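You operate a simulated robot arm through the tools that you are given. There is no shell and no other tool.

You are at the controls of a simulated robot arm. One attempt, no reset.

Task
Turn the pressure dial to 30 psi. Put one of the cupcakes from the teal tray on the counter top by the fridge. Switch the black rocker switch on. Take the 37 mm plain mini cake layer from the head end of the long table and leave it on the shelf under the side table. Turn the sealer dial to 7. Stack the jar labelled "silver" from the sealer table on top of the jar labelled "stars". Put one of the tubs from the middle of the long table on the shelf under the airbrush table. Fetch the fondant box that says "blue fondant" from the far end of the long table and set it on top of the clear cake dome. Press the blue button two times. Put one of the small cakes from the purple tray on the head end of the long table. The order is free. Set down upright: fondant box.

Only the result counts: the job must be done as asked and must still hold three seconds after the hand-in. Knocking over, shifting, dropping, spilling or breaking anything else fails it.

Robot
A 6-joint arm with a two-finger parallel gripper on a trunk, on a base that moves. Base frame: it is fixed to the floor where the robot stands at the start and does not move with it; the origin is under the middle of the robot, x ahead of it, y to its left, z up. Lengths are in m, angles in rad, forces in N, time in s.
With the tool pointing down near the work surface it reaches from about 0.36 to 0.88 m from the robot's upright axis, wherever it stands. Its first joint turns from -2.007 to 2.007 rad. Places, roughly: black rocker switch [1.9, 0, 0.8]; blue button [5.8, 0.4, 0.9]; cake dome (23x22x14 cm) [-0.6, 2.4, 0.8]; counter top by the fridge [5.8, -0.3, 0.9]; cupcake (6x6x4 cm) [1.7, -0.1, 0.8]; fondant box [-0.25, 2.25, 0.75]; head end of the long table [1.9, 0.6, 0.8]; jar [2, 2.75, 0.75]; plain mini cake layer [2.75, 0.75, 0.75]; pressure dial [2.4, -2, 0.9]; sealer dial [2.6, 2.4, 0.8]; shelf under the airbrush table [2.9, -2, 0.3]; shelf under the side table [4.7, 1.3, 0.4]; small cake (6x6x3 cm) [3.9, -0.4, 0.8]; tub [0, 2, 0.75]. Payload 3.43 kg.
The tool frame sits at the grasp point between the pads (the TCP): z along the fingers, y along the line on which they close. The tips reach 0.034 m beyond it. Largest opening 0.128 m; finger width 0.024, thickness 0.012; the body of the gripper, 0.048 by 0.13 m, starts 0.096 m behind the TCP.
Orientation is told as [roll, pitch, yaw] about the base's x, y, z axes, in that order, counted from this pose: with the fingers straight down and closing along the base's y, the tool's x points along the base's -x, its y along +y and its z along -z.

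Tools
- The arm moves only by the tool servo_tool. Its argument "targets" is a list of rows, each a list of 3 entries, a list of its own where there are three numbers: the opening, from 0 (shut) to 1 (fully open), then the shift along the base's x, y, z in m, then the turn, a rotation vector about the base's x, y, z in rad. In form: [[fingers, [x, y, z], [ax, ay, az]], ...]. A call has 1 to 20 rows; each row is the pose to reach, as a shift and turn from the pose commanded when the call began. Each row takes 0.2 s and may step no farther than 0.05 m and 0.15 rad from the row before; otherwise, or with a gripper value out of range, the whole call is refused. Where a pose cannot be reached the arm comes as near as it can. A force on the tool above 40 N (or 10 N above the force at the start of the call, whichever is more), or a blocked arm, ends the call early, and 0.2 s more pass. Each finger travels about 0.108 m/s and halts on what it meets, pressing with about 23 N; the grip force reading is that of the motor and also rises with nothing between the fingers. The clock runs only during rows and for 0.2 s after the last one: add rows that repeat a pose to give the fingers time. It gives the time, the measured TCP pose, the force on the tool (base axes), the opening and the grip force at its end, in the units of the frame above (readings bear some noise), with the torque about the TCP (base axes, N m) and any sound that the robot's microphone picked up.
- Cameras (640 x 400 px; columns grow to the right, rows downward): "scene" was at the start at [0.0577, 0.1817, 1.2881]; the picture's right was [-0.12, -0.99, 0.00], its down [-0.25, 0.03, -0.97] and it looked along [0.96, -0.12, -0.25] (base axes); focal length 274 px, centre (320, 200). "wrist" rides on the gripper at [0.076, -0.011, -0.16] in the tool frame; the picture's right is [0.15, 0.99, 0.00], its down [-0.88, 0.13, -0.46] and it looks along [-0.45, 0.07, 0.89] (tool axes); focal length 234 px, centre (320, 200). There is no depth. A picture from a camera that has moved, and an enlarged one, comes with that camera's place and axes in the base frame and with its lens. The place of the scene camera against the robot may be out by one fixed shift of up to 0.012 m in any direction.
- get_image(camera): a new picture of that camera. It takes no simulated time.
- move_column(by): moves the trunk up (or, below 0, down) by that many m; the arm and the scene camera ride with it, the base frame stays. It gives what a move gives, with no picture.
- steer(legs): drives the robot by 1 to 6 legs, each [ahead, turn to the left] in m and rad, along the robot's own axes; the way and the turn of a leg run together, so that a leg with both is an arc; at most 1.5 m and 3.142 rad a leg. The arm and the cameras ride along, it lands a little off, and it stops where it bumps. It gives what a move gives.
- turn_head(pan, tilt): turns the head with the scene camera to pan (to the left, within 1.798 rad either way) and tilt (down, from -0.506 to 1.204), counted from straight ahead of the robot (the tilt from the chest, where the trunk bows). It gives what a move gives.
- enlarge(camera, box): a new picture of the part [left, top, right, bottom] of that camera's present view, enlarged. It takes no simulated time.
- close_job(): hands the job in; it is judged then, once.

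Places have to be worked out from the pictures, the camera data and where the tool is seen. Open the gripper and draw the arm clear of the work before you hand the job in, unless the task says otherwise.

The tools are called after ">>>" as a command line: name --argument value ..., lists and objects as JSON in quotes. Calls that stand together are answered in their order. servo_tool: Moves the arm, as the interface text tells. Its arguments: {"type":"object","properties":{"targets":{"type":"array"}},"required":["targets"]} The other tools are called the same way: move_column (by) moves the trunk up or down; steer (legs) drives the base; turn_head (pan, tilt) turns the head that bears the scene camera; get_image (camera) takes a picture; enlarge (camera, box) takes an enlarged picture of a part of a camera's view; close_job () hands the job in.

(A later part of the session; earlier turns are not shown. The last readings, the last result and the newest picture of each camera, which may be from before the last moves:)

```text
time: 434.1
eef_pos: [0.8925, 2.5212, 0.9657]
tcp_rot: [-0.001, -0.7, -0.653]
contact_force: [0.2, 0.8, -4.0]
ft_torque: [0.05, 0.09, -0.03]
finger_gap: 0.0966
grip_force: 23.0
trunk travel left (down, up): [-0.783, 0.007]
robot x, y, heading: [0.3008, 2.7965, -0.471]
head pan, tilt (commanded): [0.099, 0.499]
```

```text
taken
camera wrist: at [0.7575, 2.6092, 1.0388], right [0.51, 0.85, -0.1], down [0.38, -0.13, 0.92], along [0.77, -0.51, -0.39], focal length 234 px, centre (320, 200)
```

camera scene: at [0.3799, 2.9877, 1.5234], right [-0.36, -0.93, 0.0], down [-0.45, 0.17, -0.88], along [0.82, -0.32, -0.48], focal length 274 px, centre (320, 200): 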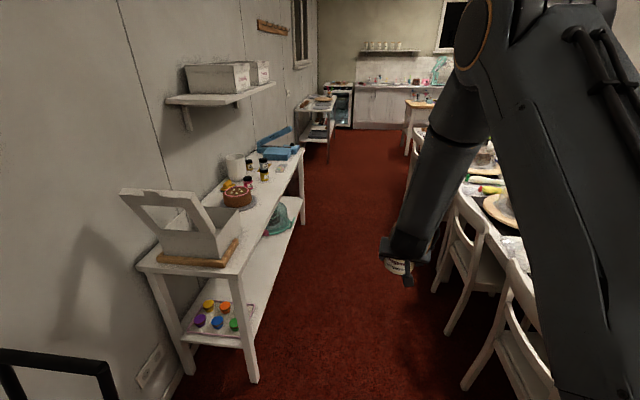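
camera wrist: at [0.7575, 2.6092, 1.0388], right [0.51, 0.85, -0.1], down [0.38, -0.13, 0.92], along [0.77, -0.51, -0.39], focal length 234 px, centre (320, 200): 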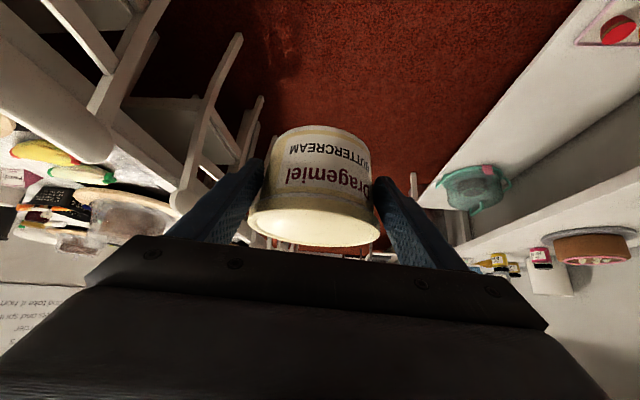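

The arm with the tub is in front and the aisle is clear. I drive along the aisle to the head end.

>>> steer --legs '[[1.5, 0.03], [1.5, 0]]'

>>> get_image --camera "scene"

```text
time: 448.4
eef_pos: [3.5287, 1.1473, 0.9662]
tcp_rot: [-0.002, -0.7, -0.677]
contact_force: [-0.9, -0.9, -3.0]
ft_torque: [0.09, 0.12, 0.0]
finger_gap: 0.0965
grip_force: 23.1
trunk travel left (down, up): [-0.783, 0.007]
robot x, y, heading: [2.9419, 1.4367, -0.496]
head pan, tilt (commanded): [0.099, 0.499]
```

```text
taken
camera scene: at [3.0264, 1.6253, 1.5234], right [-0.39, -0.92, 0.0], down [-0.44, 0.18, -0.88], along [0.81, -0.34, -0.48], focal length 274 px, centre (320, 200)
```

scene: 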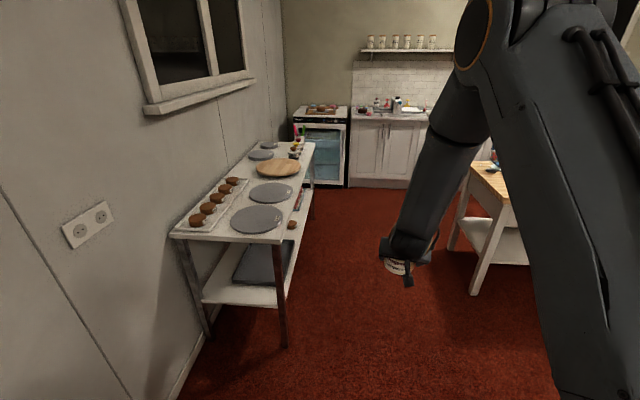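

I'm near the head end. I go on, turn right between the tables, and drive towards the airbrush table's side.

>>> steer --legs '[[0.57, 0.02], [0, -1.35], [1.5, 0]]'

>>> turn_head --pan 0.4 --tilt 0.6

>>> get_image --camera "scene"

```text
time: 462.1
eef_pos: [2.8693, -0.8837, 0.9647]
tcp_rot: [-0.001, -0.7, -2.045]
contact_force: [0.9, 0.0, -2.7]
ft_torque: [0.09, -0.06, 0.02]
finger_gap: 0.0967
grip_force: 23.1
trunk travel left (down, up): [-0.783, 0.007]
robot x, y, heading: [3.0331, -0.2527, -1.862]
head pan, tilt (commanded): [0.099, 0.499]
```

```text
time: 462.9
eef_pos: [2.8692, -0.8846, 0.9654]
tcp_rot: [-0.002, -0.7, -2.045]
contact_force: [0.3, 0.1, -3.8]
ft_torque: [0.12, -0.05, -0.01]
finger_gap: 0.0966
grip_force: 22.5
trunk travel left (down, up): [-0.783, 0.007]
robot x, y, heading: [3.0346, -0.2477, -1.866]
head pan, tilt (commanded): [0.4, 0.6]
```

```text
taken
camera scene: at [3.269, -0.2921, 1.5143], right [-0.99, -0.11, 0.0], down [-0.06, 0.56, -0.83], along [0.09, -0.82, -0.56], focal length 274 px, centre (320, 200)
```

scene: 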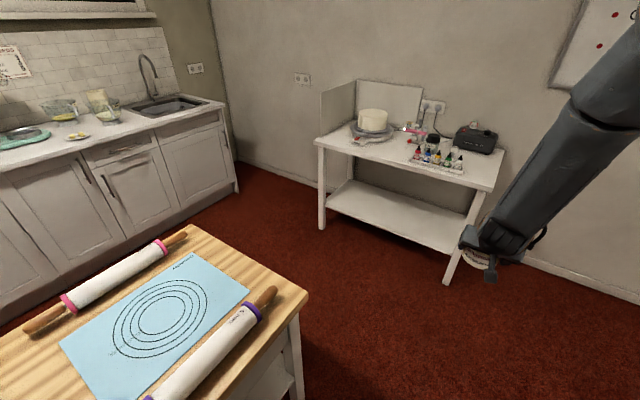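

The airbrush table's shelf is empty and well visible (front edge b ≈ -0.28, shelf z ≈ 0.28–0.3). I manoeuvre to stand alongside it, facing +e1, with the shelf to my right.

>>> steer --legs '[[0.5, 0], [0, 0.8], [0.35, 0], [0, 0.6]]'

>>> turn_head --pan -1.2 --tilt 0.7

>>> get_image --camera "scene"

>>> get_image --camera "wrist"

```text
time: 471.3
eef_pos: [3.6653, -1.2937, 0.965]
tcp_rot: [-0.001, -0.7, -0.633]
contact_force: [-0.9, -0.3, -4.3]
ft_torque: [0.08, 0.11, 0.02]
finger_gap: 0.0965
grip_force: 22.6
trunk travel left (down, up): [-0.783, 0.007]
robot x, y, heading: [3.0686, -1.0285, -0.45]
head pan, tilt (commanded): [0.4, 0.6]
```

```text
time: 473.0
eef_pos: [3.6636, -1.2936, 0.9657]
tcp_rot: [-0.001, -0.698, -0.634]
contact_force: [-0.6, 0.3, -3.6]
ft_torque: [0.09, 0.1, 0.01]
finger_gap: 0.0965
grip_force: 23.3
trunk travel left (down, up): [-0.783, 0.007]
robot x, y, heading: [3.0654, -1.027, -0.453]
head pan, tilt (commanded): [-1.201, 0.7]
```

```text
taken
camera scene: at [3.0512, -0.8896, 1.5057], right [-1.0, 0.08, 0.0], down [0.05, 0.64, -0.76], along [-0.06, -0.76, -0.64], focal length 274 px, centre (320, 200)
```

scene: 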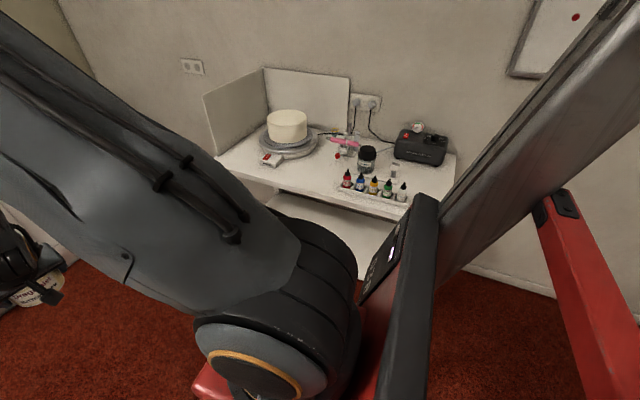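

```text
taken
camera wrist: at [3.5284, -1.2072, 1.0387], right [0.5, 0.86, -0.1], down [0.38, -0.12, 0.92], along [0.78, -0.49, -0.39], focal length 234 px, centre (320, 200)
```

wrist: 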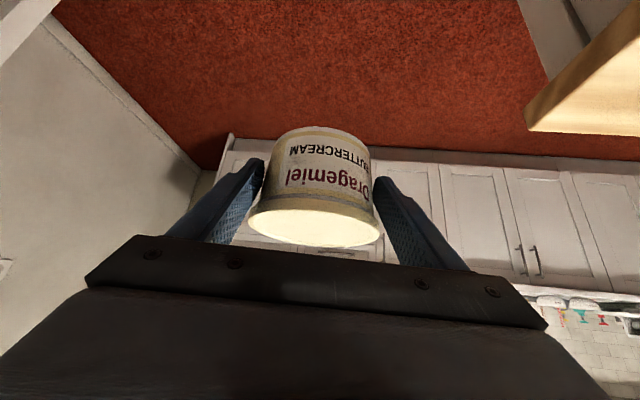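

I'm alongside the shelf. I lower the trunk and raise the arm correspondingly, so that I can draw the tub closer before swinging it to the right.

>>> move_column --by -0.3

>>> servo_tool --targets '[[0.6, [0, 0, 0.045], [0, 0, 0]], [0.6, [0, 0, 0.09], [0, 0, 0]], [0.6, [0, 0, 0.135], [0, 0, 0]], [0.6, [0, 0, 0.18], [0, 0, 0]], [0.6, [-0.009, 0.0044, 0.225], [0, 0, 0]], [0.6, [-0.027, 0.013, 0.27], [0, 0, 0]], [0.6, [-0.054, 0.026, 0.3], [0, 0, 0]], [0.6, [-0.063, 0.0306, 0.3], [0, 0, 0]], [0.6, [-0.063, 0.0306, 0.3], [0, 0, 0]]]'

```text
time: 476.0
eef_pos: [3.6658, -1.2939, 0.6653]
tcp_rot: [-0.003, -0.7, -0.634]
contact_force: [-0.4, 0.2, -4.1]
ft_torque: [0.09, 0.06, 0.0]
finger_gap: 0.0964
grip_force: 23.1
trunk travel left (down, up): [-0.483, 0.307]
robot x, y, heading: [3.0709, -1.0254, -0.452]
head pan, tilt (commanded): [-1.201, 0.7]
```

```text
time: 478.0
eef_pos: [3.6014, -1.2635, 0.9657]
tcp_rot: [-0.001, -0.7, -0.634]
contact_force: [0.3, 0.0, -4.0]
ft_torque: [0.09, 0.12, 0.01]
finger_gap: 0.0964
grip_force: 23.2
trunk travel left (down, up): [-0.483, 0.307]
robot x, y, heading: [3.0674, -1.0232, -0.451]
head pan, tilt (commanded): [-1.201, 0.7]
```

Good, the pose is reached. I swing the arm with the tub round to the right, in front of the airbrush table.

>>> servo_tool --targets '[[0.6, [-0.021, -0.0427, 0], [0, 0, -0.0815]], [0.6, [-0.0454, -0.0836, 0], [0, 0, -0.163]], [0.6, [-0.073, -0.1223, 0], [0, 0, -0.2445]], [0.6, [-0.1037, -0.1587, 0], [0, 0, -0.326]], [0.6, [-0.1373, -0.1924, 0], [0, 0, -0.4075]], [0.6, [-0.1735, -0.2233, 0], [0, 0, -0.489]], [0.6, [-0.2121, -0.2511, 0], [0, 0, -0.5705]], [0.6, [-0.2528, -0.2757, 0], [0, 0, -0.652]], [0.6, [-0.2954, -0.297, 0], [0, 0, -0.7335]], [0.6, [-0.3395, -0.3146, 0], [0, 0, -0.815]], [0.6, [-0.385, -0.3286, 0], [0, 0, -0.8965]], [0.6, [-0.4315, -0.3389, 0], [0, 0, -0.978]], [0.6, [-0.4786, -0.3454, 0], [0, 0, -1.0595]], [0.6, [-0.5261, -0.3479, 0], [0, 0, -1.141]], [0.6, [-0.5737, -0.3467, 0], [0, 0, -1.2225]], [0.6, [-0.621, -0.3415, 0], [0, 0, -1.304]], [0.6, [-0.6678, -0.3325, 0], [0, 0, -1.3855]]]'

>>> get_image --camera "wrist"

>>> get_image --camera "scene"

```text
time: 481.6
eef_pos: [2.9336, -1.5932, 0.9637]
tcp_rot: [-0.002, -0.701, -2.019]
contact_force: [-0.1, 0.4, -4.3]
ft_torque: [0.11, -0.03, -0.01]
finger_gap: 0.0964
grip_force: 22.9
trunk travel left (down, up): [-0.483, 0.307]
robot x, y, heading: [3.0673, -1.0263, -0.455]
head pan, tilt (commanded): [-1.201, 0.7]
```

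```text
taken
camera wrist: at [2.9925, -1.444, 1.0367], right [0.94, -0.33, -0.1], down [-0.05, -0.4, 0.92], along [-0.34, -0.86, -0.39], focal length 234 px, centre (320, 200)
```

wrist: 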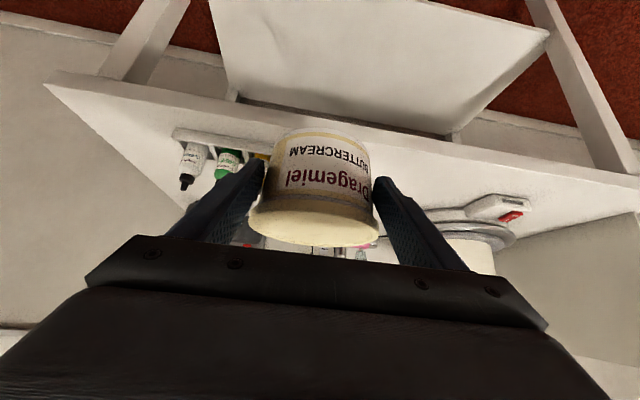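

```text
taken
camera scene: at [3.1262, -0.9263, 1.2057], right [-1.0, 0.08, 0.0], down [0.05, 0.64, -0.76], along [-0.06, -0.76, -0.64], focal length 274 px, centre (320, 200)
```

scene: 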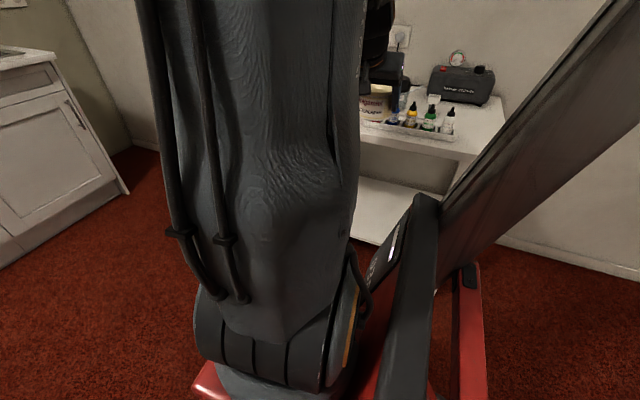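

The tub is in front of the table edge (about 6 cm clear). I lower the trunk by 0.4.

>>> move_column --by -0.4

>>> get_image --camera "wrist"

>>> get_image --camera "scene"

```text
time: 485.4
eef_pos: [3.0212, -1.6374, 0.5646]
tcp_rot: [-0.011, -0.704, -2.019]
contact_force: [-1.0, -0.1, -4.2]
ft_torque: [0.12, -0.06, -0.02]
finger_gap: 0.0966
grip_force: 23.7
trunk travel left (down, up): [-0.083, 0.707]
robot x, y, heading: [3.0723, -1.0264, -0.452]
head pan, tilt (commanded): [-1.201, 0.7]
```

```text
taken
camera wrist: at [3.081, -1.4881, 0.6379], right [0.94, -0.33, -0.1], down [-0.04, -0.4, 0.92], along [-0.35, -0.85, -0.39], focal length 234 px, centre (320, 200)
```

wrist: 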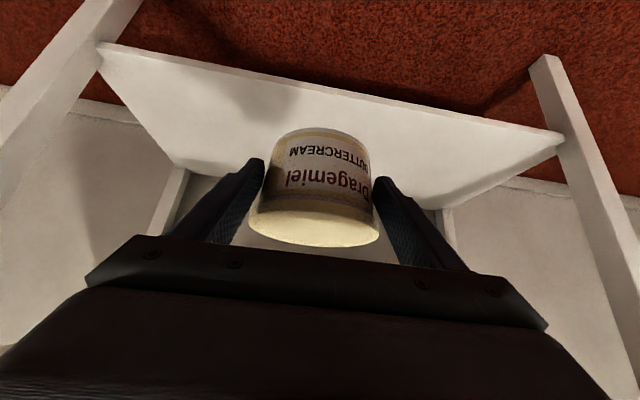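

```text
taken
camera scene: at [3.226, -0.975, 0.8057], right [-1.0, 0.08, 0.0], down [0.05, 0.64, -0.76], along [-0.06, -0.76, -0.64], focal length 274 px, centre (320, 200)
```

scene: 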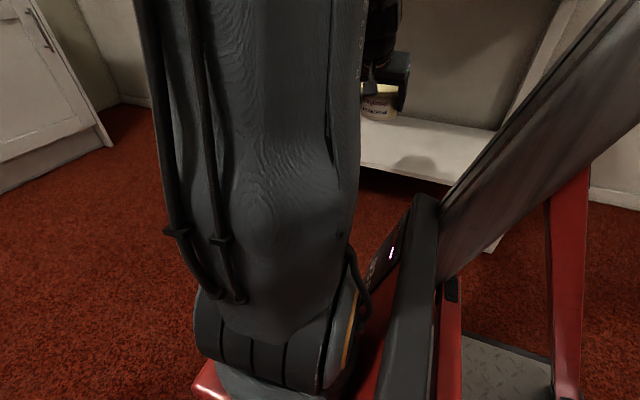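

The shelf is entirely free below. I move the tub in over the shelf while lowering to about 10 cm above it.

>>> servo_tool --targets '[[0.6, [-0.0163, -0.0326, -0.017], [0, 0, 0]], [0.6, [-0.0325, -0.0652, -0.034], [0, 0, 0]], [0.6, [-0.0488, -0.0978, -0.051], [0, 0, 0]], [0.6, [-0.0651, -0.1303, -0.069], [0, 0, 0]], [0.6, [-0.0814, -0.1629, -0.086], [0, 0, 0]], [0.6, [-0.0976, -0.1955, -0.103], [0, 0, 0]], [0.6, [-0.1139, -0.2281, -0.12], [0, 0, 0]], [0.6, [-0.1139, -0.2281, -0.12], [0, 0, 0]]]'

>>> get_image --camera "wrist"

>>> get_image --camera "scene"

```text
time: 487.2
eef_pos: [2.9124, -1.8648, 0.4427]
tcp_rot: [-0.021, -0.709, -2.018]
contact_force: [0.2, 0.1, -4.5]
ft_torque: [0.12, -0.08, 0.01]
finger_gap: 0.0958
grip_force: 22.4
out of reach, approached as far as the arm can: row 7, 8
trunk travel left (down, up): [-0.083, 0.707]
robot x, y, heading: [3.0675, -1.0239, -0.456]
head pan, tilt (commanded): [-1.201, 0.7]
```

```text
taken
camera wrist: at [2.9753, -1.7172, 0.5142], right [0.93, -0.34, -0.11], down [-0.04, -0.4, 0.92], along [-0.36, -0.85, -0.38], focal length 234 px, centre (320, 200)
```

wrist: 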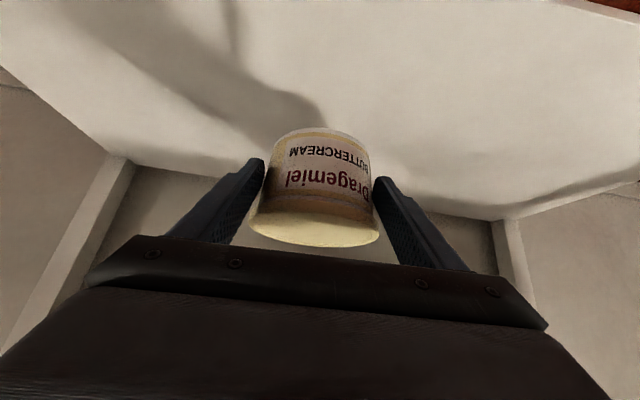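

```text
taken
camera scene: at [3.226, -0.9751, 0.8057], right [-1.0, 0.08, 0.0], down [0.05, 0.64, -0.76], along [-0.06, -0.76, -0.64], focal length 274 px, centre (320, 200)
```

scene: 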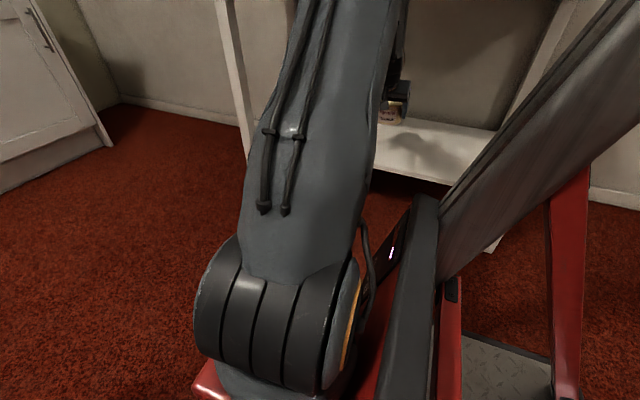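

The tub is over the shelf, at the edge of my reach. I back off 1.5 cm and lower with the arm in small steps.

>>> servo_tool --targets '[[0.6, [0.0067, 0.0134, -0.02], [0, 0, 0]], [0.6, [0.0067, 0.0134, -0.04], [0, 0, 0]], [0.6, [0.0067, 0.0134, -0.06], [0, 0, 0]], [0.6, [0.0067, 0.0134, -0.06], [0, 0, 0]]]'

>>> get_image --camera "wrist"

```text
time: 488.2
eef_pos: [2.9184, -1.8534, 0.3839]
tcp_rot: [-0.011, -0.705, -2.019]
contact_force: [0.2, -0.1, -4.0]
ft_torque: [0.08, -0.01, -0.01]
finger_gap: 0.0962
grip_force: 23.4
trunk travel left (down, up): [-0.083, 0.707]
robot x, y, heading: [3.0675, -1.0296, -0.459]
head pan, tilt (commanded): [-1.201, 0.7]
```

```text
taken
camera wrist: at [2.9792, -1.7044, 0.4569], right [0.94, -0.33, -0.1], down [-0.04, -0.4, 0.92], along [-0.35, -0.85, -0.39], focal length 234 px, centre (320, 200)
```

wrist: 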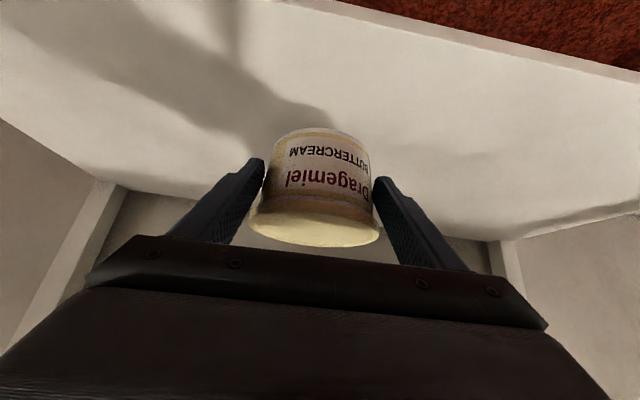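

>>> servo_tool --targets '[[0.6, [0, 0, -0.006], [0, 0, 0]], [0.6, [0, 0, -0.012], [0, 0, 0]], [0.6, [0, 0, -0.016], [0, 0, 0]]]'

>>> servo_tool --targets '[[0.6, [0, 0, -0.004], [0, 0, 0]], [0.6, [0, 0, -0.008], [0, 0, 0]]]'

>>> get_image --camera "wrist"

```text
time: 489.0
eef_pos: [2.9186, -1.8531, 0.3661]
tcp_rot: [-0.012, -0.703, -2.019]
contact_force: [0.5, 0.2, -4.7]
ft_torque: [0.12, -0.07, -0.01]
finger_gap: 0.0962
grip_force: 22.6
trunk travel left (down, up): [-0.083, 0.707]
robot x, y, heading: [3.0701, -1.0257, -0.456]
head pan, tilt (commanded): [-1.201, 0.7]
```

```text
time: 489.6
eef_pos: [2.9185, -1.8519, 0.3586]
tcp_rot: [-0.011, -0.704, -2.02]
contact_force: [0.4, 0.5, -3.1]
ft_torque: [0.09, -0.07, -0.05]
finger_gap: 0.096
grip_force: 23.6
trunk travel left (down, up): [-0.083, 0.707]
robot x, y, heading: [3.0709, -1.0254, -0.459]
head pan, tilt (commanded): [-1.201, 0.7]
```

```text
taken
camera wrist: at [2.9796, -1.7033, 0.431], right [0.94, -0.33, -0.1], down [-0.04, -0.4, 0.92], along [-0.35, -0.85, -0.39], focal length 234 px, centre (320, 200)
```

wrist: 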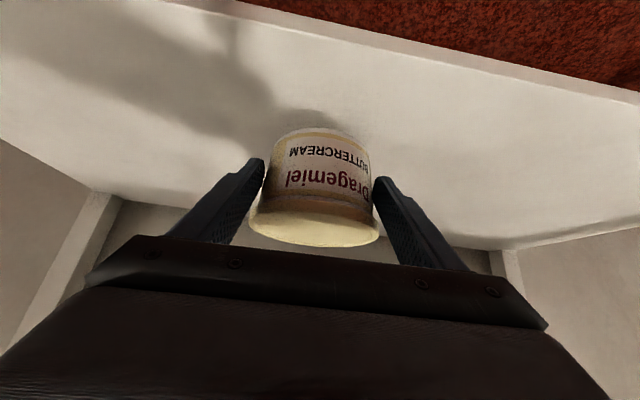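

>>> servo_tool --targets '[[0.6, [0, 0, -0.004], [0, 0, 0]], [0.6, [0, 0, -0.008], [0, 0, 0]], [0.6, [0, 0, -0.011], [0, 0, 0]]]'

>>> servo_tool --targets '[[0.6, [0, 0, -0.003], [0, 0, 0]], [0.6, [0, 0, -0.006], [0, 0, 0]]]'

>>> get_image --camera "wrist"

```text
time: 490.4
eef_pos: [2.9199, -1.8521, 0.3466]
tcp_rot: [-0.012, -0.704, -2.019]
contact_force: [-0.2, 0.2, -4.4]
ft_torque: [0.11, -0.06, 0.0]
finger_gap: 0.0961
grip_force: 23.5
trunk travel left (down, up): [-0.083, 0.707]
robot x, y, heading: [3.0659, -1.0246, -0.459]
head pan, tilt (commanded): [-1.201, 0.7]
```

```text
time: 491.0
eef_pos: [2.9191, -1.8514, 0.34]
tcp_rot: [-0.011, -0.703, -2.019]
contact_force: [0.6, 0.8, -3.5]
ft_torque: [0.12, -0.09, 0.01]
finger_gap: 0.0961
grip_force: 23.0
trunk travel left (down, up): [-0.083, 0.707]
robot x, y, heading: [3.0675, -1.0278, -0.451]
head pan, tilt (commanded): [-1.201, 0.7]
```

```text
taken
camera wrist: at [2.979, -1.7025, 0.4139], right [0.94, -0.33, -0.1], down [-0.04, -0.4, 0.92], along [-0.35, -0.85, -0.39], focal length 234 px, centre (320, 200)
```

wrist: 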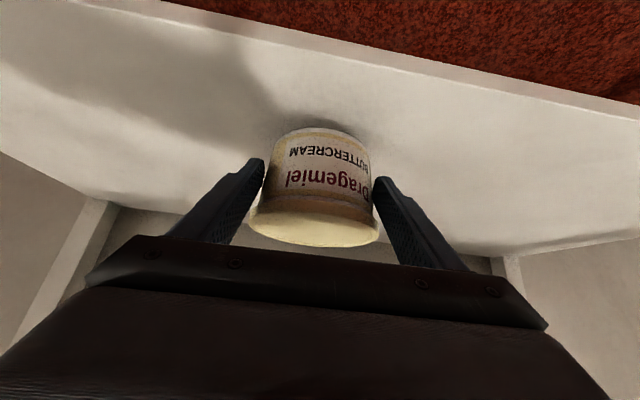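

>>> servo_tool --targets '[[0.6, [0, 0, -0.003], [0, 0, 0]], [0.6, [0, 0, -0.006], [0, 0, 0]]]'

>>> servo_tool --targets '[[0.6, [0, 0, -0.003], [0, 0, 0]], [0.6, [0, 0, -0.005], [0, 0, 0]]]'

```text
time: 491.6
eef_pos: [2.9195, -1.8516, 0.3348]
tcp_rot: [-0.009, -0.702, -2.02]
contact_force: [1.0, -0.2, -4.1]
ft_torque: [0.13, -0.05, -0.02]
finger_gap: 0.0962
grip_force: 23.3
trunk travel left (down, up): [-0.083, 0.707]
robot x, y, heading: [3.0672, -1.0248, -0.452]
head pan, tilt (commanded): [-1.201, 0.7]
```

```text
time: 492.2
eef_pos: [2.9191, -1.8509, 0.3291]
tcp_rot: [-0.011, -0.702, -2.019]
contact_force: [0.9, -0.1, -3.9]
ft_torque: [0.08, -0.09, 0.01]
finger_gap: 0.0964
grip_force: 23.0
trunk travel left (down, up): [-0.083, 0.707]
robot x, y, heading: [3.0657, -1.0263, -0.458]
head pan, tilt (commanded): [-1.201, 0.7]
```

>>> servo_tool --targets '[[0.6, [0, 0, -0.003], [0, 0, 0]], [0.6, [0, 0, -0.006], [0, 0, 0]]]'

>>> servo_tool --targets '[[0.6, [0, 0, -0.003], [0, 0, 0]], [0.6, [0, 0, -0.005], [0, 0, 0]]]'

>>> get_image --camera "wrist"

```text
time: 492.8
eef_pos: [2.9197, -1.8515, 0.3231]
tcp_rot: [-0.011, -0.703, -2.019]
contact_force: [-0.2, -0.4, -4.6]
ft_torque: [0.13, -0.07, 0.03]
finger_gap: 0.0963
grip_force: 23.2
trunk travel left (down, up): [-0.083, 0.707]
robot x, y, heading: [3.072, -1.0254, -0.457]
head pan, tilt (commanded): [-1.201, 0.7]
```

```text
time: 493.4
eef_pos: [2.9191, -1.8509, 0.32]
tcp_rot: [-0.01, -0.702, -2.019]
contact_force: [-0.9, -0.4, -5.0]
ft_torque: [0.11, -0.07, 0.02]
finger_gap: 0.096
grip_force: 23.1
trunk travel left (down, up): [-0.083, 0.707]
robot x, y, heading: [3.0663, -1.0279, -0.457]
head pan, tilt (commanded): [-1.201, 0.7]
```

```text
taken
camera wrist: at [2.9795, -1.7025, 0.3925], right [0.94, -0.33, -0.1], down [-0.04, -0.4, 0.92], along [-0.35, -0.85, -0.39], focal length 234 px, centre (320, 200)
```

wrist: 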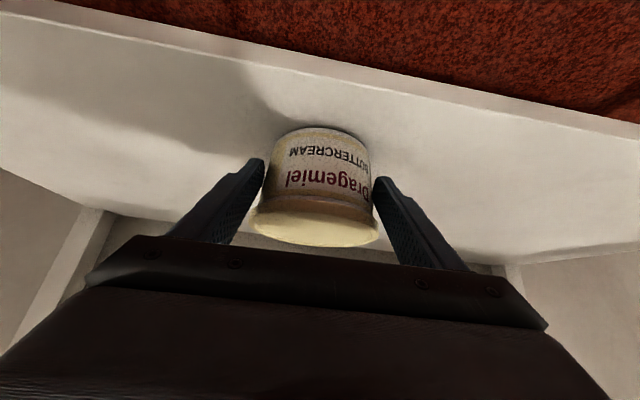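

>>> servo_tool --targets '[[0.6, [0, 0, -0.003], [0, 0, 0]], [0.6, [0, 0, -0.006], [0, 0, 0]]]'

>>> servo_tool --targets '[[0.6, [0, 0, -0.003], [0, 0, 0]], [0.6, [0, 0, -0.005], [0, 0, 0]]]'

>>> servo_tool --targets '[[0.6, [0, 0, -0.002], [0, 0, 0]], [0.6, [0, 0, -0.004], [0, 0, 0]]]'

```text
time: 494.0
eef_pos: [2.9191, -1.8501, 0.3129]
tcp_rot: [-0.008, -0.702, -2.019]
contact_force: [-0.2, 0.3, -2.7]
ft_torque: [0.0, -0.12, 0.01]
finger_gap: 0.0962
grip_force: 23.0
trunk travel left (down, up): [-0.083, 0.707]
robot x, y, heading: [3.0673, -1.0247, -0.456]
head pan, tilt (commanded): [-1.201, 0.7]
```

```text
time: 494.6
eef_pos: [2.9184, -1.852, 0.3117]
tcp_rot: [-0.01, -0.708, -2.019]
contact_force: [-1.9, 1.7, 17.3]
ft_torque: [-0.41, 0.22, 0.0]
finger_gap: 0.096
grip_force: 22.8
trunk travel left (down, up): [-0.083, 0.707]
robot x, y, heading: [3.0713, -1.0246, -0.456]
head pan, tilt (commanded): [-1.201, 0.7]
```

```text
time: 495.2
eef_pos: [2.9194, -1.8502, 0.3067]
tcp_rot: [-0.011, -0.703, -2.019]
contact_force: [-4.2, -1.6, 14.3]
ft_torque: [-0.23, 0.42, -0.06]
finger_gap: 0.0949
grip_force: 22.6
trunk travel left (down, up): [-0.083, 0.707]
robot x, y, heading: [3.0689, -1.028, -0.452]
head pan, tilt (commanded): [-1.201, 0.7]
```

Contact (17 N): the tub stands on the shelf. I ease off and open.

>>> servo_tool --targets '[[0.7, [0, 0, 0.002], [0, 0, 0]], [0.78, [0, 0, 0.002], [0, 0, 0]], [0.86, [0, 0, 0.002], [0, 0, 0]], [0.95, [0, 0, 0.002], [0, 0, 0]], [1, [0, 0, 0.002], [0, 0, 0]], [1, [0, 0, 0.002], [0, 0, 0]]]'

>>> get_image --camera "wrist"

```text
time: 496.6
eef_pos: [2.9195, -1.8511, 0.3062]
tcp_rot: [-0.011, -0.702, -2.02]
contact_force: [0.4, -0.1, -0.1]
ft_torque: [0.0, 0.01, -0.02]
finger_gap: 0.128
grip_force: 0.1
trunk travel left (down, up): [-0.083, 0.707]
robot x, y, heading: [3.0686, -1.0276, -0.452]
head pan, tilt (commanded): [-1.201, 0.7]
```

```text
taken
camera wrist: at [2.9803, -1.7024, 0.3798], right [0.94, -0.33, -0.1], down [-0.04, -0.4, 0.92], along [-0.35, -0.85, -0.39], focal length 234 px, centre (320, 200)
```

wrist: 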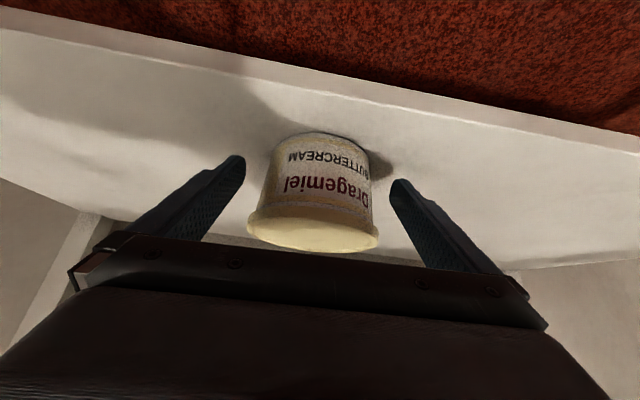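

The tub stands free on the shelf. I raise the fingers above its lid and withdraw.

>>> servo_tool --targets '[[1, [0, 0, 0.015], [0, 0, 0]], [1, [0, 0, 0.04], [0, 0, 0]], [1, [0, 0, 0.075], [0, 0, 0]], [1, [0, 0, 0.11], [0, 0, 0]], [1, [0, 0, 0.135], [0, 0, 0]]]'

>>> servo_tool --targets '[[1, [0.018, 0.036, 0.015], [0, 0, 0]], [1, [0.036, 0.072, 0.03], [0, 0, 0]], [1, [0.054, 0.108, 0.045], [0, 0, 0]], [1, [0.072, 0.144, 0.06], [0, 0, 0]], [1, [0.09, 0.18, 0.075], [0, 0, 0]], [1, [0.1, 0.21, 0.09], [0, 0, 0]], [1, [0.105, 0.22, 0.1], [0, 0, 0]]]'

>>> get_image --camera "wrist"

>>> get_image --camera "scene"

```text
time: 497.8
eef_pos: [2.9175, -1.8487, 0.4431]
tcp_rot: [-0.02, -0.706, -2.02]
contact_force: [0.5, -1.6, -0.1]
ft_torque: [0.01, 0.02, 0.01]
finger_gap: 0.128
grip_force: 0.0
trunk travel left (down, up): [-0.083, 0.707]
robot x, y, heading: [3.0698, -1.0252, -0.46]
head pan, tilt (commanded): [-1.201, 0.7]
```

```text
time: 499.4
eef_pos: [3.0246, -1.6312, 0.5445]
tcp_rot: [-0.012, -0.704, -2.018]
contact_force: [0.3, 0.4, -0.3]
ft_torque: [0.01, -0.01, 0.0]
finger_gap: 0.128
grip_force: 0.0
trunk travel left (down, up): [-0.083, 0.707]
robot x, y, heading: [3.0683, -1.0267, -0.455]
head pan, tilt (commanded): [-1.201, 0.7]
```

```text
taken
camera wrist: at [3.0851, -1.4822, 0.6167], right [0.94, -0.33, -0.1], down [-0.04, -0.4, 0.92], along [-0.35, -0.85, -0.39], focal length 234 px, centre (320, 200)
```

wrist: 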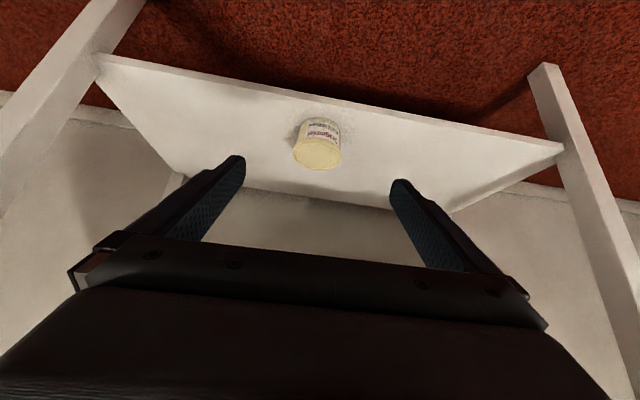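

```text
taken
camera scene: at [3.226, -0.9749, 0.8057], right [-1.0, 0.08, 0.0], down [0.05, 0.64, -0.76], along [-0.06, -0.76, -0.64], focal length 274 px, centre (320, 200)
```

scene: 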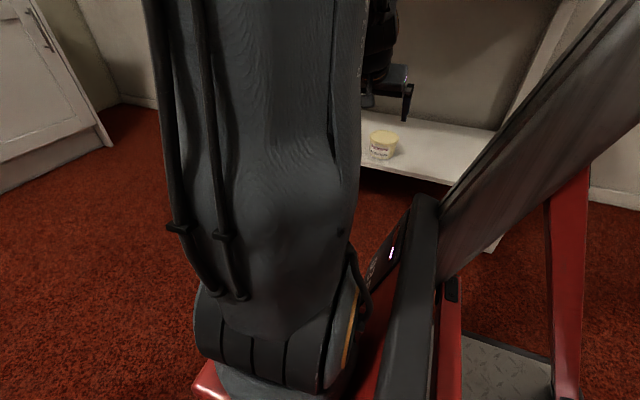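

The tub stands on the airbrush table's shelf. Last comes the pressure dial: I raise the trunk and look at the compressor.

>>> move_column --by 0.4

>>> move_column --by 0.2

>>> turn_head --pan -1.5 --tilt 0.6

>>> get_image --camera "scene"

>>> get_image --camera "wrist"

```text
time: 503.3
eef_pos: [3.0243, -1.6307, 0.9416]
tcp_rot: [-0.009, -0.703, -2.019]
contact_force: [-0.5, 1.0, -0.1]
ft_torque: [0.0, 0.0, 0.01]
finger_gap: 0.1281
grip_force: 0.1
trunk travel left (down, up): [-0.483, 0.307]
robot x, y, heading: [3.0661, -1.0242, -0.452]
head pan, tilt (commanded): [-1.201, 0.7]
```

```text
time: 505.4
eef_pos: [3.0247, -1.6316, 1.1414]
tcp_rot: [-0.01, -0.705, -2.019]
contact_force: [-0.8, -0.7, -0.1]
ft_torque: [-0.02, 0.02, 0.0]
finger_gap: 0.1282
grip_force: 0.0
trunk travel left (down, up): [-0.683, 0.107]
robot x, y, heading: [3.0668, -1.0284, -0.456]
head pan, tilt (commanded): [-1.201, 0.7]
```

```text
time: 506.2
eef_pos: [3.0243, -1.6311, 1.1421]
tcp_rot: [-0.012, -0.704, -2.019]
contact_force: [0.9, 0.0, 0.4]
ft_torque: [0.0, -0.01, 0.02]
finger_gap: 0.1277
grip_force: 0.0
trunk travel left (down, up): [-0.683, 0.107]
robot x, y, heading: [3.0699, -1.0262, -0.453]
head pan, tilt (commanded): [-1.499, 0.6]
```

```text
taken
camera scene: at [3.0501, -0.8992, 1.4143], right [-0.93, 0.37, 0.0], down [0.21, 0.52, -0.82], along [-0.31, -0.77, -0.57], focal length 274 px, centre (320, 200)
```

scene: 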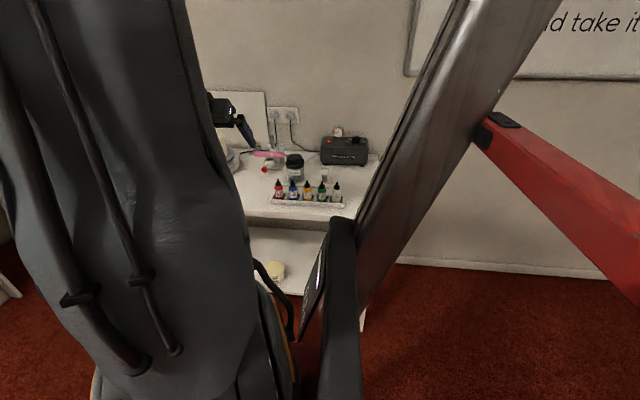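

```text
taken
camera wrist: at [3.0848, -1.4826, 1.2146], right [0.94, -0.33, -0.1], down [-0.04, -0.4, 0.92], along [-0.35, -0.85, -0.39], focal length 234 px, centre (320, 200)
```

wrist: 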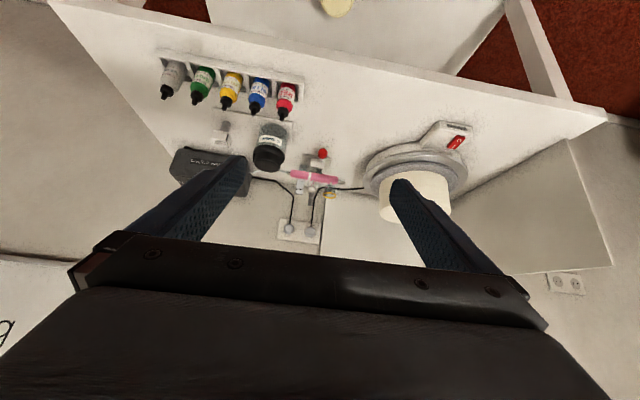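

>>> enlarge --camera "scene" --box '[310, 110, 390, 175]'

>>> enlarge --camera "wrist" --box '[160, 130, 260, 200]'

```text
6.15 times, centred on (350, 142) of scene
camera zoom: at [3.0501, -0.8992, 1.4143], right [-0.93, 0.37, 0.0], down [0.21, 0.52, -0.82], along [-0.31, -0.77, -0.57], focal length 1684 px, centre (135, 554)
```

zoom: 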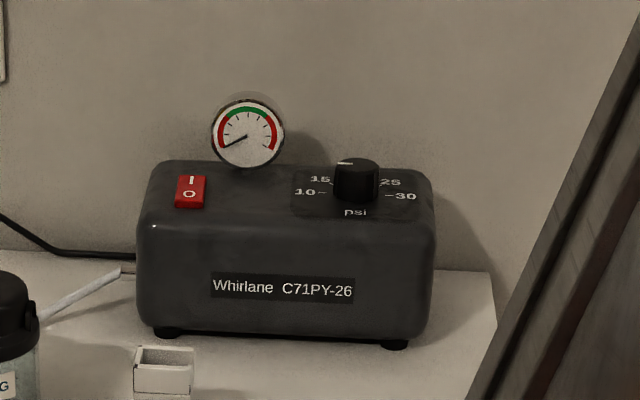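

```text
5.71 times, centred on (210, 165) of wrist
camera zoom: at [3.0848, -1.4826, 1.2146], right [0.94, -0.33, -0.1], down [-0.04, -0.4, 0.92], along [-0.35, -0.85, -0.39], focal length 1338 px, centre (949, 400)
```

zoom: 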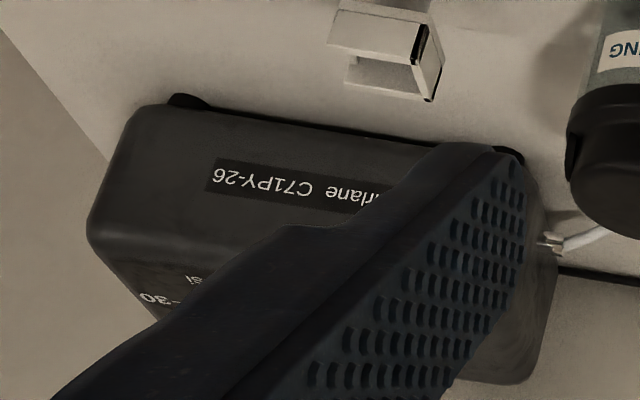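

The pressure knob is on top of the compressor (scale 10…30 psi around it) at about a = 3.06, b = -0.66, z ≈ 0.93. I first set the tool vertical again, then reposition the robot closer along the table front.

>>> servo_tool --targets '[[0.8, [0, 0, 0.01], [0.1269, -0.061, 0]], [0.6, [0, 0, 0.02], [0.2538, -0.122, 0]], [0.4, [0, 0, 0.03], [0.3806, -0.1831, 0]], [0.4, [0, 0, 0.04], [0.5075, -0.2441, 0]], [0.4, [0, 0, 0.05], [0.6344, -0.3051, 0]], [0.4, [0, 0, 0.06], [0.6344, -0.3051, 0]]]'

>>> steer --legs '[[0, 0.37], [-1.07, 0], [0, -0.38]]'

```text
time: 507.6
eef_pos: [3.0233, -1.6197, 1.1753]
tcp_rot: [-0.219, -0.133, -2.005]
contact_force: [-0.2, 0.3, 0.1]
ft_torque: [0.01, -0.01, 0.03]
finger_gap: 0.051
grip_force: 0.1
out of reach, approached as far as the arm can: row 3, 4, 5, 6
trunk travel left (down, up): [-0.683, 0.107]
robot x, y, heading: [3.066, -1.0286, -0.455]
head pan, tilt (commanded): [-1.499, 0.6]
```

```text
time: 508.9
eef_pos: [3.1668, -1.6142, 1.1762]
tcp_rot: [-0.219, -0.135, -1.765]
contact_force: [-0.4, 0.0, 0.0]
ft_torque: [0.01, -0.01, -0.02]
finger_gap: 0.0512
grip_force: 0.0
trunk travel left (down, up): [-0.683, 0.107]
robot x, y, heading: [3.0712, -1.0316, -0.221]
head pan, tilt (commanded): [-1.499, 0.6]
stopped in leg 1: the robot was blocked; the commanded pose is now the measured one
```

The turn was blocked — probably my front-left corner reached the wood table. I turn back and look at it.

>>> steer --legs '[[0, -0.2]]'

>>> turn_head --pan 0.9 --tilt 0.9

>>> get_image --camera "scene"

>>> turn_head --pan 0.5 --tilt 0.5

>>> get_image --camera "scene"

```text
time: 510.1
eef_pos: [3.0465, -1.6232, 1.1769]
tcp_rot: [-0.217, -0.135, -1.967]
contact_force: [-0.8, -0.6, 0.0]
ft_torque: [-0.01, 0.01, -0.03]
finger_gap: 0.0511
grip_force: 0.2
trunk travel left (down, up): [-0.683, 0.107]
robot x, y, heading: [3.0711, -1.0313, -0.424]
head pan, tilt (commanded): [-1.499, 0.6]
```

```text
time: 512.3
eef_pos: [3.0454, -1.623, 1.1763]
tcp_rot: [-0.219, -0.134, -1.969]
contact_force: [0.0, 0.5, 0.4]
ft_torque: [0.01, 0.04, -0.03]
finger_gap: 0.0512
grip_force: 0.0
trunk travel left (down, up): [-0.683, 0.107]
robot x, y, heading: [3.0705, -1.0295, -0.42]
head pan, tilt (commanded): [0.901, 0.901]
```

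```text
taken
camera scene: at [3.1444, -0.7852, 1.3896], right [0.46, -0.89, 0.0], down [-0.7, -0.36, -0.62], along [0.55, 0.29, -0.78], focal length 274 px, centre (320, 200)
```

scene: 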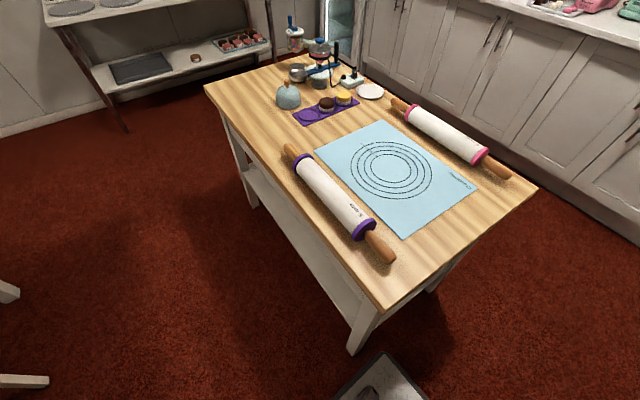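

```text
time: 513.2
eef_pos: [3.0453, -1.6233, 1.1765]
tcp_rot: [-0.219, -0.133, -1.967]
contact_force: [0.4, -0.4, -0.2]
ft_torque: [0.01, -0.02, -0.02]
finger_gap: 0.0512
grip_force: 0.1
trunk travel left (down, up): [-0.683, 0.107]
robot x, y, heading: [3.0686, -1.0299, -0.422]
head pan, tilt (commanded): [0.499, 0.499]
```

```text
taken
camera scene: at [3.168, -0.8129, 1.4234], right [0.08, -1.0, 0.0], down [-0.48, -0.04, -0.88], along [0.88, 0.07, -0.48], focal length 274 px, centre (320, 200)
```

scene: 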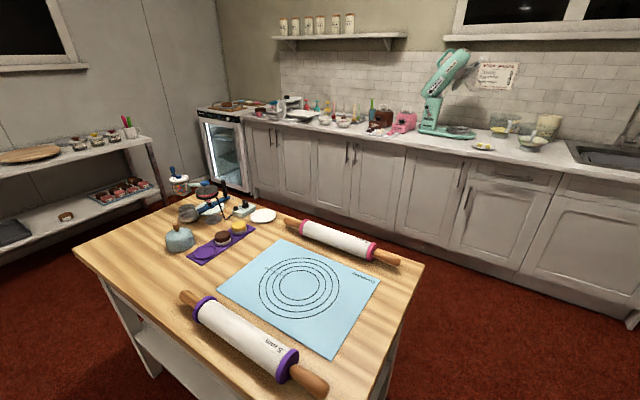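

Everything on the wood table looks in place. To be sure it hasn't moved, I measure the empty slot on the purple tray again.

>>> enlarge --camera "scene" --box '[150, 190, 290, 280]'

```text
4.44 times, centred on (220, 235) of scene
camera zoom: at [3.168, -0.8129, 1.4234], right [0.08, -1.0, 0.0], down [-0.48, -0.04, -0.88], along [0.88, 0.07, -0.48], focal length 1216 px, centre (764, 44)
```

zoom: 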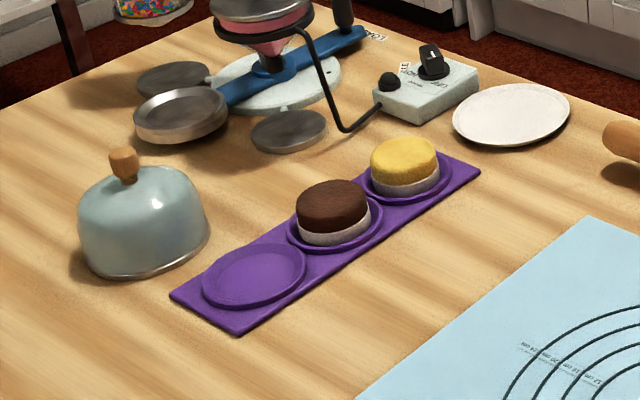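

The slot is where it was (within measuring error), so the table hasn't moved. I back out along the aisle in gentle arcs and come forward again close to the airbrush table's front.

>>> steer --legs '[[-0.15, 0], [-0.5, 0.4], [-0.5, 0], [0, -0.49]]'

>>> turn_head --pan -0.4 --tilt 0.6

>>> get_image --camera "scene"

```text
time: 521.0
eef_pos: [1.8817, -1.4474, 1.1759]
tcp_rot: [-0.218, -0.135, -2.037]
contact_force: [-0.3, -0.5, 0.1]
ft_torque: [-0.02, -0.06, -0.05]
finger_gap: 0.0512
grip_force: 0.0
trunk travel left (down, up): [-0.683, 0.107]
robot x, y, heading: [1.9452, -0.8561, -0.489]
head pan, tilt (commanded): [0.499, 0.499]
```

```text
time: 522.2
eef_pos: [1.8804, -1.4479, 1.1763]
tcp_rot: [-0.221, -0.134, -2.038]
contact_force: [-0.3, 0.2, -0.5]
ft_torque: [-0.02, 0.01, 0.01]
finger_gap: 0.0512
grip_force: 0.0
trunk travel left (down, up): [-0.683, 0.107]
robot x, y, heading: [1.9503, -0.8547, -0.497]
head pan, tilt (commanded): [-0.4, 0.6]
```

```text
taken
camera scene: at [2.024, -0.7166, 1.4143], right [-0.78, -0.63, 0.0], down [-0.36, 0.44, -0.83], along [0.52, -0.64, -0.56], focal length 274 px, centre (320, 200)
```

scene: 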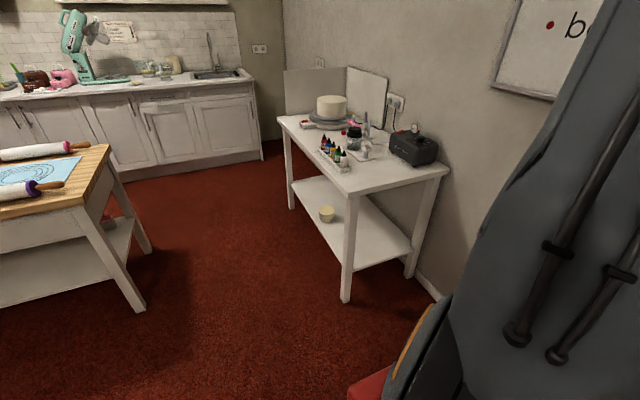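

I'm beside the aisle; the knob is better reached from the table's near end, straight ahead. First I swing the arm to the robot's front.

>>> servo_tool --targets '[[0.4, [0.0446, -0.0034, 0], [0, 0, 0.075]], [0.4, [0.0894, -0.0034, 0], [0, 0, 0.15]], [0.4, [0.134, -0.0001, 0], [0, 0, 0.225]], [0.4, [0.1782, 0.0065, 0], [0, 0, 0.3]], [0.4, [0.2218, 0.0165, 0], [0, 0, 0.375]], [0.4, [0.2646, 0.0296, 0], [0, 0, 0.45]], [0.4, [0.3063, 0.046, 0], [0, 0, 0.525]], [0.4, [0.3466, 0.0655, 0], [0, 0, 0.6]], [0.4, [0.3854, 0.0879, 0], [0, 0, 0.675]], [0.4, [0.4223, 0.1131, 0], [0, 0, 0.75]], [0.4, [0.4573, 0.141, 0], [0, 0, 0.825]], [0.4, [0.4901, 0.1715, 0], [0, 0, 0.9]], [0.4, [0.5204, 0.2043, 0], [0, 0, 0.975]], [0.4, [0.5482, 0.2393, 0], [0, 0, 1.05]], [0.4, [0.5734, 0.2763, 0], [0, 0, 1.125]], [0.4, [0.5957, 0.3151, 0], [0, 0, 1.2]], [0.4, [0.5957, 0.3151, 0], [0, 0, 1.2]]]'

```text
time: 525.8
eef_pos: [2.4768, -1.1307, 1.1762]
tcp_rot: [-0.22, -0.134, -0.836]
contact_force: [-0.6, -0.8, 0.0]
ft_torque: [0.0, -0.01, 0.01]
finger_gap: 0.0513
grip_force: 0.1
trunk travel left (down, up): [-0.683, 0.107]
robot x, y, heading: [1.9473, -0.8592, -0.494]
head pan, tilt (commanded): [-0.4, 0.6]
```

>>> servo_tool --targets '[[0.4, [0, 0, 0], [0.1239, -0.0347, 0.0263]], [0.4, [0, 0, 0], [0.2477, -0.0693, 0.0525]], [0.4, [0, 0, 0], [0.2477, -0.0693, 0.0525]]]'

>>> servo_tool --targets '[[0.4, [0, 0, 0], [0, 0, 0.1]], [0.4, [0, 0, 0], [0, 0, 0.2]], [0.4, [0, 0, 0], [0, 0, 0.3]], [0.4, [0, 0, 0], [0, 0, 0.3]]]'

>>> steer --legs '[[0, -1.0], [0.55, 0], [0, 1.03]]'

>>> turn_head --pan -0.2 --tilt 0.6

>>> get_image --camera "scene"

>>> get_image --camera "wrist"

```text
time: 526.6
eef_pos: [2.4763, -1.1299, 1.1761]
tcp_rot: [-0.219, -0.133, -0.84]
contact_force: [0.7, 0.1, 0.2]
ft_torque: [0.0, 0.01, 0.03]
finger_gap: 0.0511
grip_force: 0.1
out of reach, approached as far as the arm can: row 1, 2, 3
trunk travel left (down, up): [-0.683, 0.107]
robot x, y, heading: [1.9471, -0.857, -0.488]
head pan, tilt (commanded): [-0.4, 0.6]
```

```text
time: 527.6
eef_pos: [2.4769, -1.1303, 1.1752]
tcp_rot: [-0.225, -0.136, -0.538]
contact_force: [-0.1, -0.7, -0.6]
ft_torque: [0.01, -0.02, -0.03]
finger_gap: 0.051
grip_force: 0.1
trunk travel left (down, up): [-0.683, 0.107]
robot x, y, heading: [1.9416, -0.8551, -0.491]
head pan, tilt (commanded): [-0.4, 0.6]
```

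```text
time: 532.6
eef_pos: [2.035, -1.8499, 1.1761]
tcp_rot: [-0.22, -0.124, -1.554]
contact_force: [2.2, 15.6, 6.5]
ft_torque: [-1.7, 0.57, -0.58]
finger_gap: 0.0512
grip_force: 0.0
trunk travel left (down, up): [-0.683, 0.107]
robot x, y, heading: [1.9763, -1.2605, -1.49]
head pan, tilt (commanded): [-0.4, 0.6]
stopped in leg 2: the force on the tool passed its limit at 135 N (the readings are from after the stop); the commanded pose is now the measured one
```

```text
time: 533.4
eef_pos: [2.035, -1.851, 1.176]
tcp_rot: [-0.219, -0.121, -1.555]
contact_force: [3.4, 19.8, 7.7]
ft_torque: [-2.24, 0.75, -0.77]
finger_gap: 0.0512
grip_force: 0.0
trunk travel left (down, up): [-0.683, 0.107]
robot x, y, heading: [1.9758, -1.2607, -1.492]
head pan, tilt (commanded): [-0.201, 0.6]
```

```text
taken
camera scene: at [2.1586, -1.2526, 1.4143], right [-0.99, 0.12, 0.0], down [0.07, 0.56, -0.83], along [-0.1, -0.82, -0.56], focal length 274 px, centre (320, 200)
```

scene: 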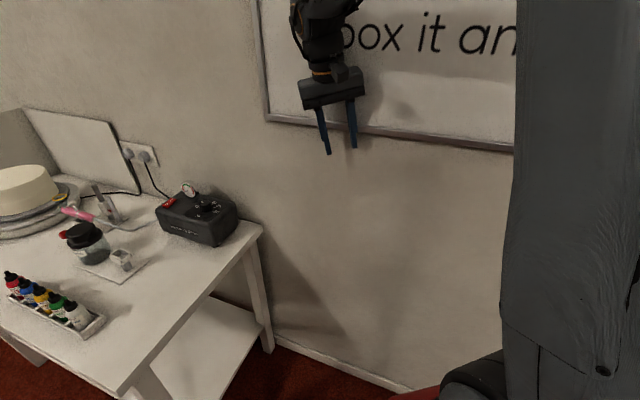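

```text
taken
camera wrist: at [2.0566, -1.7567, 1.3231], right [0.96, 0.13, -0.23], down [0.24, -0.82, 0.52], along [-0.12, -0.56, -0.82], focal length 234 px, centre (320, 200)
```

wrist: 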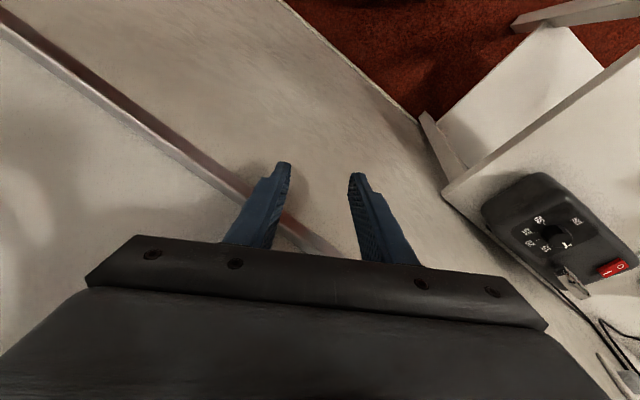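

The gripper touched the whiteboard on the wall while I was driving (the wall is nearer than I thought). I back off at once.

>>> steer --legs '[[-0.15, 0]]'

>>> get_image --camera "scene"

>>> get_image --camera "wrist"

```text
time: 534.8
eef_pos: [2.0233, -1.6994, 1.174]
tcp_rot: [-0.219, -0.12, -1.555]
contact_force: [-0.4, -0.1, -0.1]
ft_torque: [0.01, -0.02, -0.01]
finger_gap: 0.0511
grip_force: 0.0
trunk travel left (down, up): [-0.683, 0.107]
robot x, y, heading: [1.9627, -1.1146, -1.489]
head pan, tilt (commanded): [-0.201, 0.6]
```

```text
taken
camera scene: at [2.1458, -1.1015, 1.4143], right [-0.99, 0.12, 0.0], down [0.07, 0.56, -0.82], along [-0.1, -0.82, -0.57], focal length 274 px, centre (320, 200)
```

scene: 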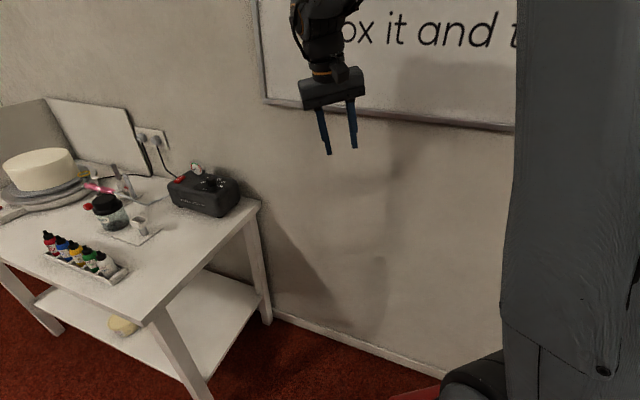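

```text
taken
camera wrist: at [2.0437, -1.6056, 1.3224], right [0.96, 0.13, -0.23], down [0.24, -0.82, 0.52], along [-0.12, -0.56, -0.82], focal length 234 px, centre (320, 200)
```

wrist: 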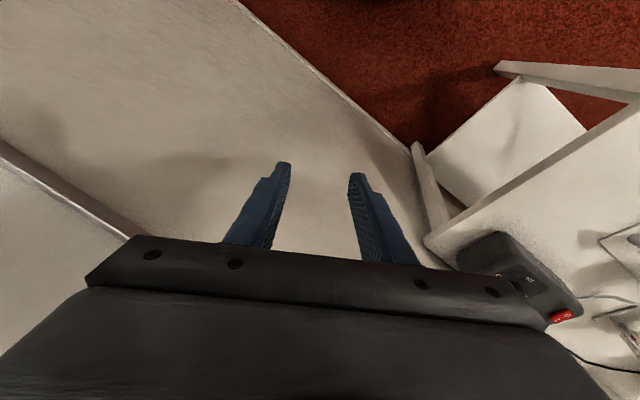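

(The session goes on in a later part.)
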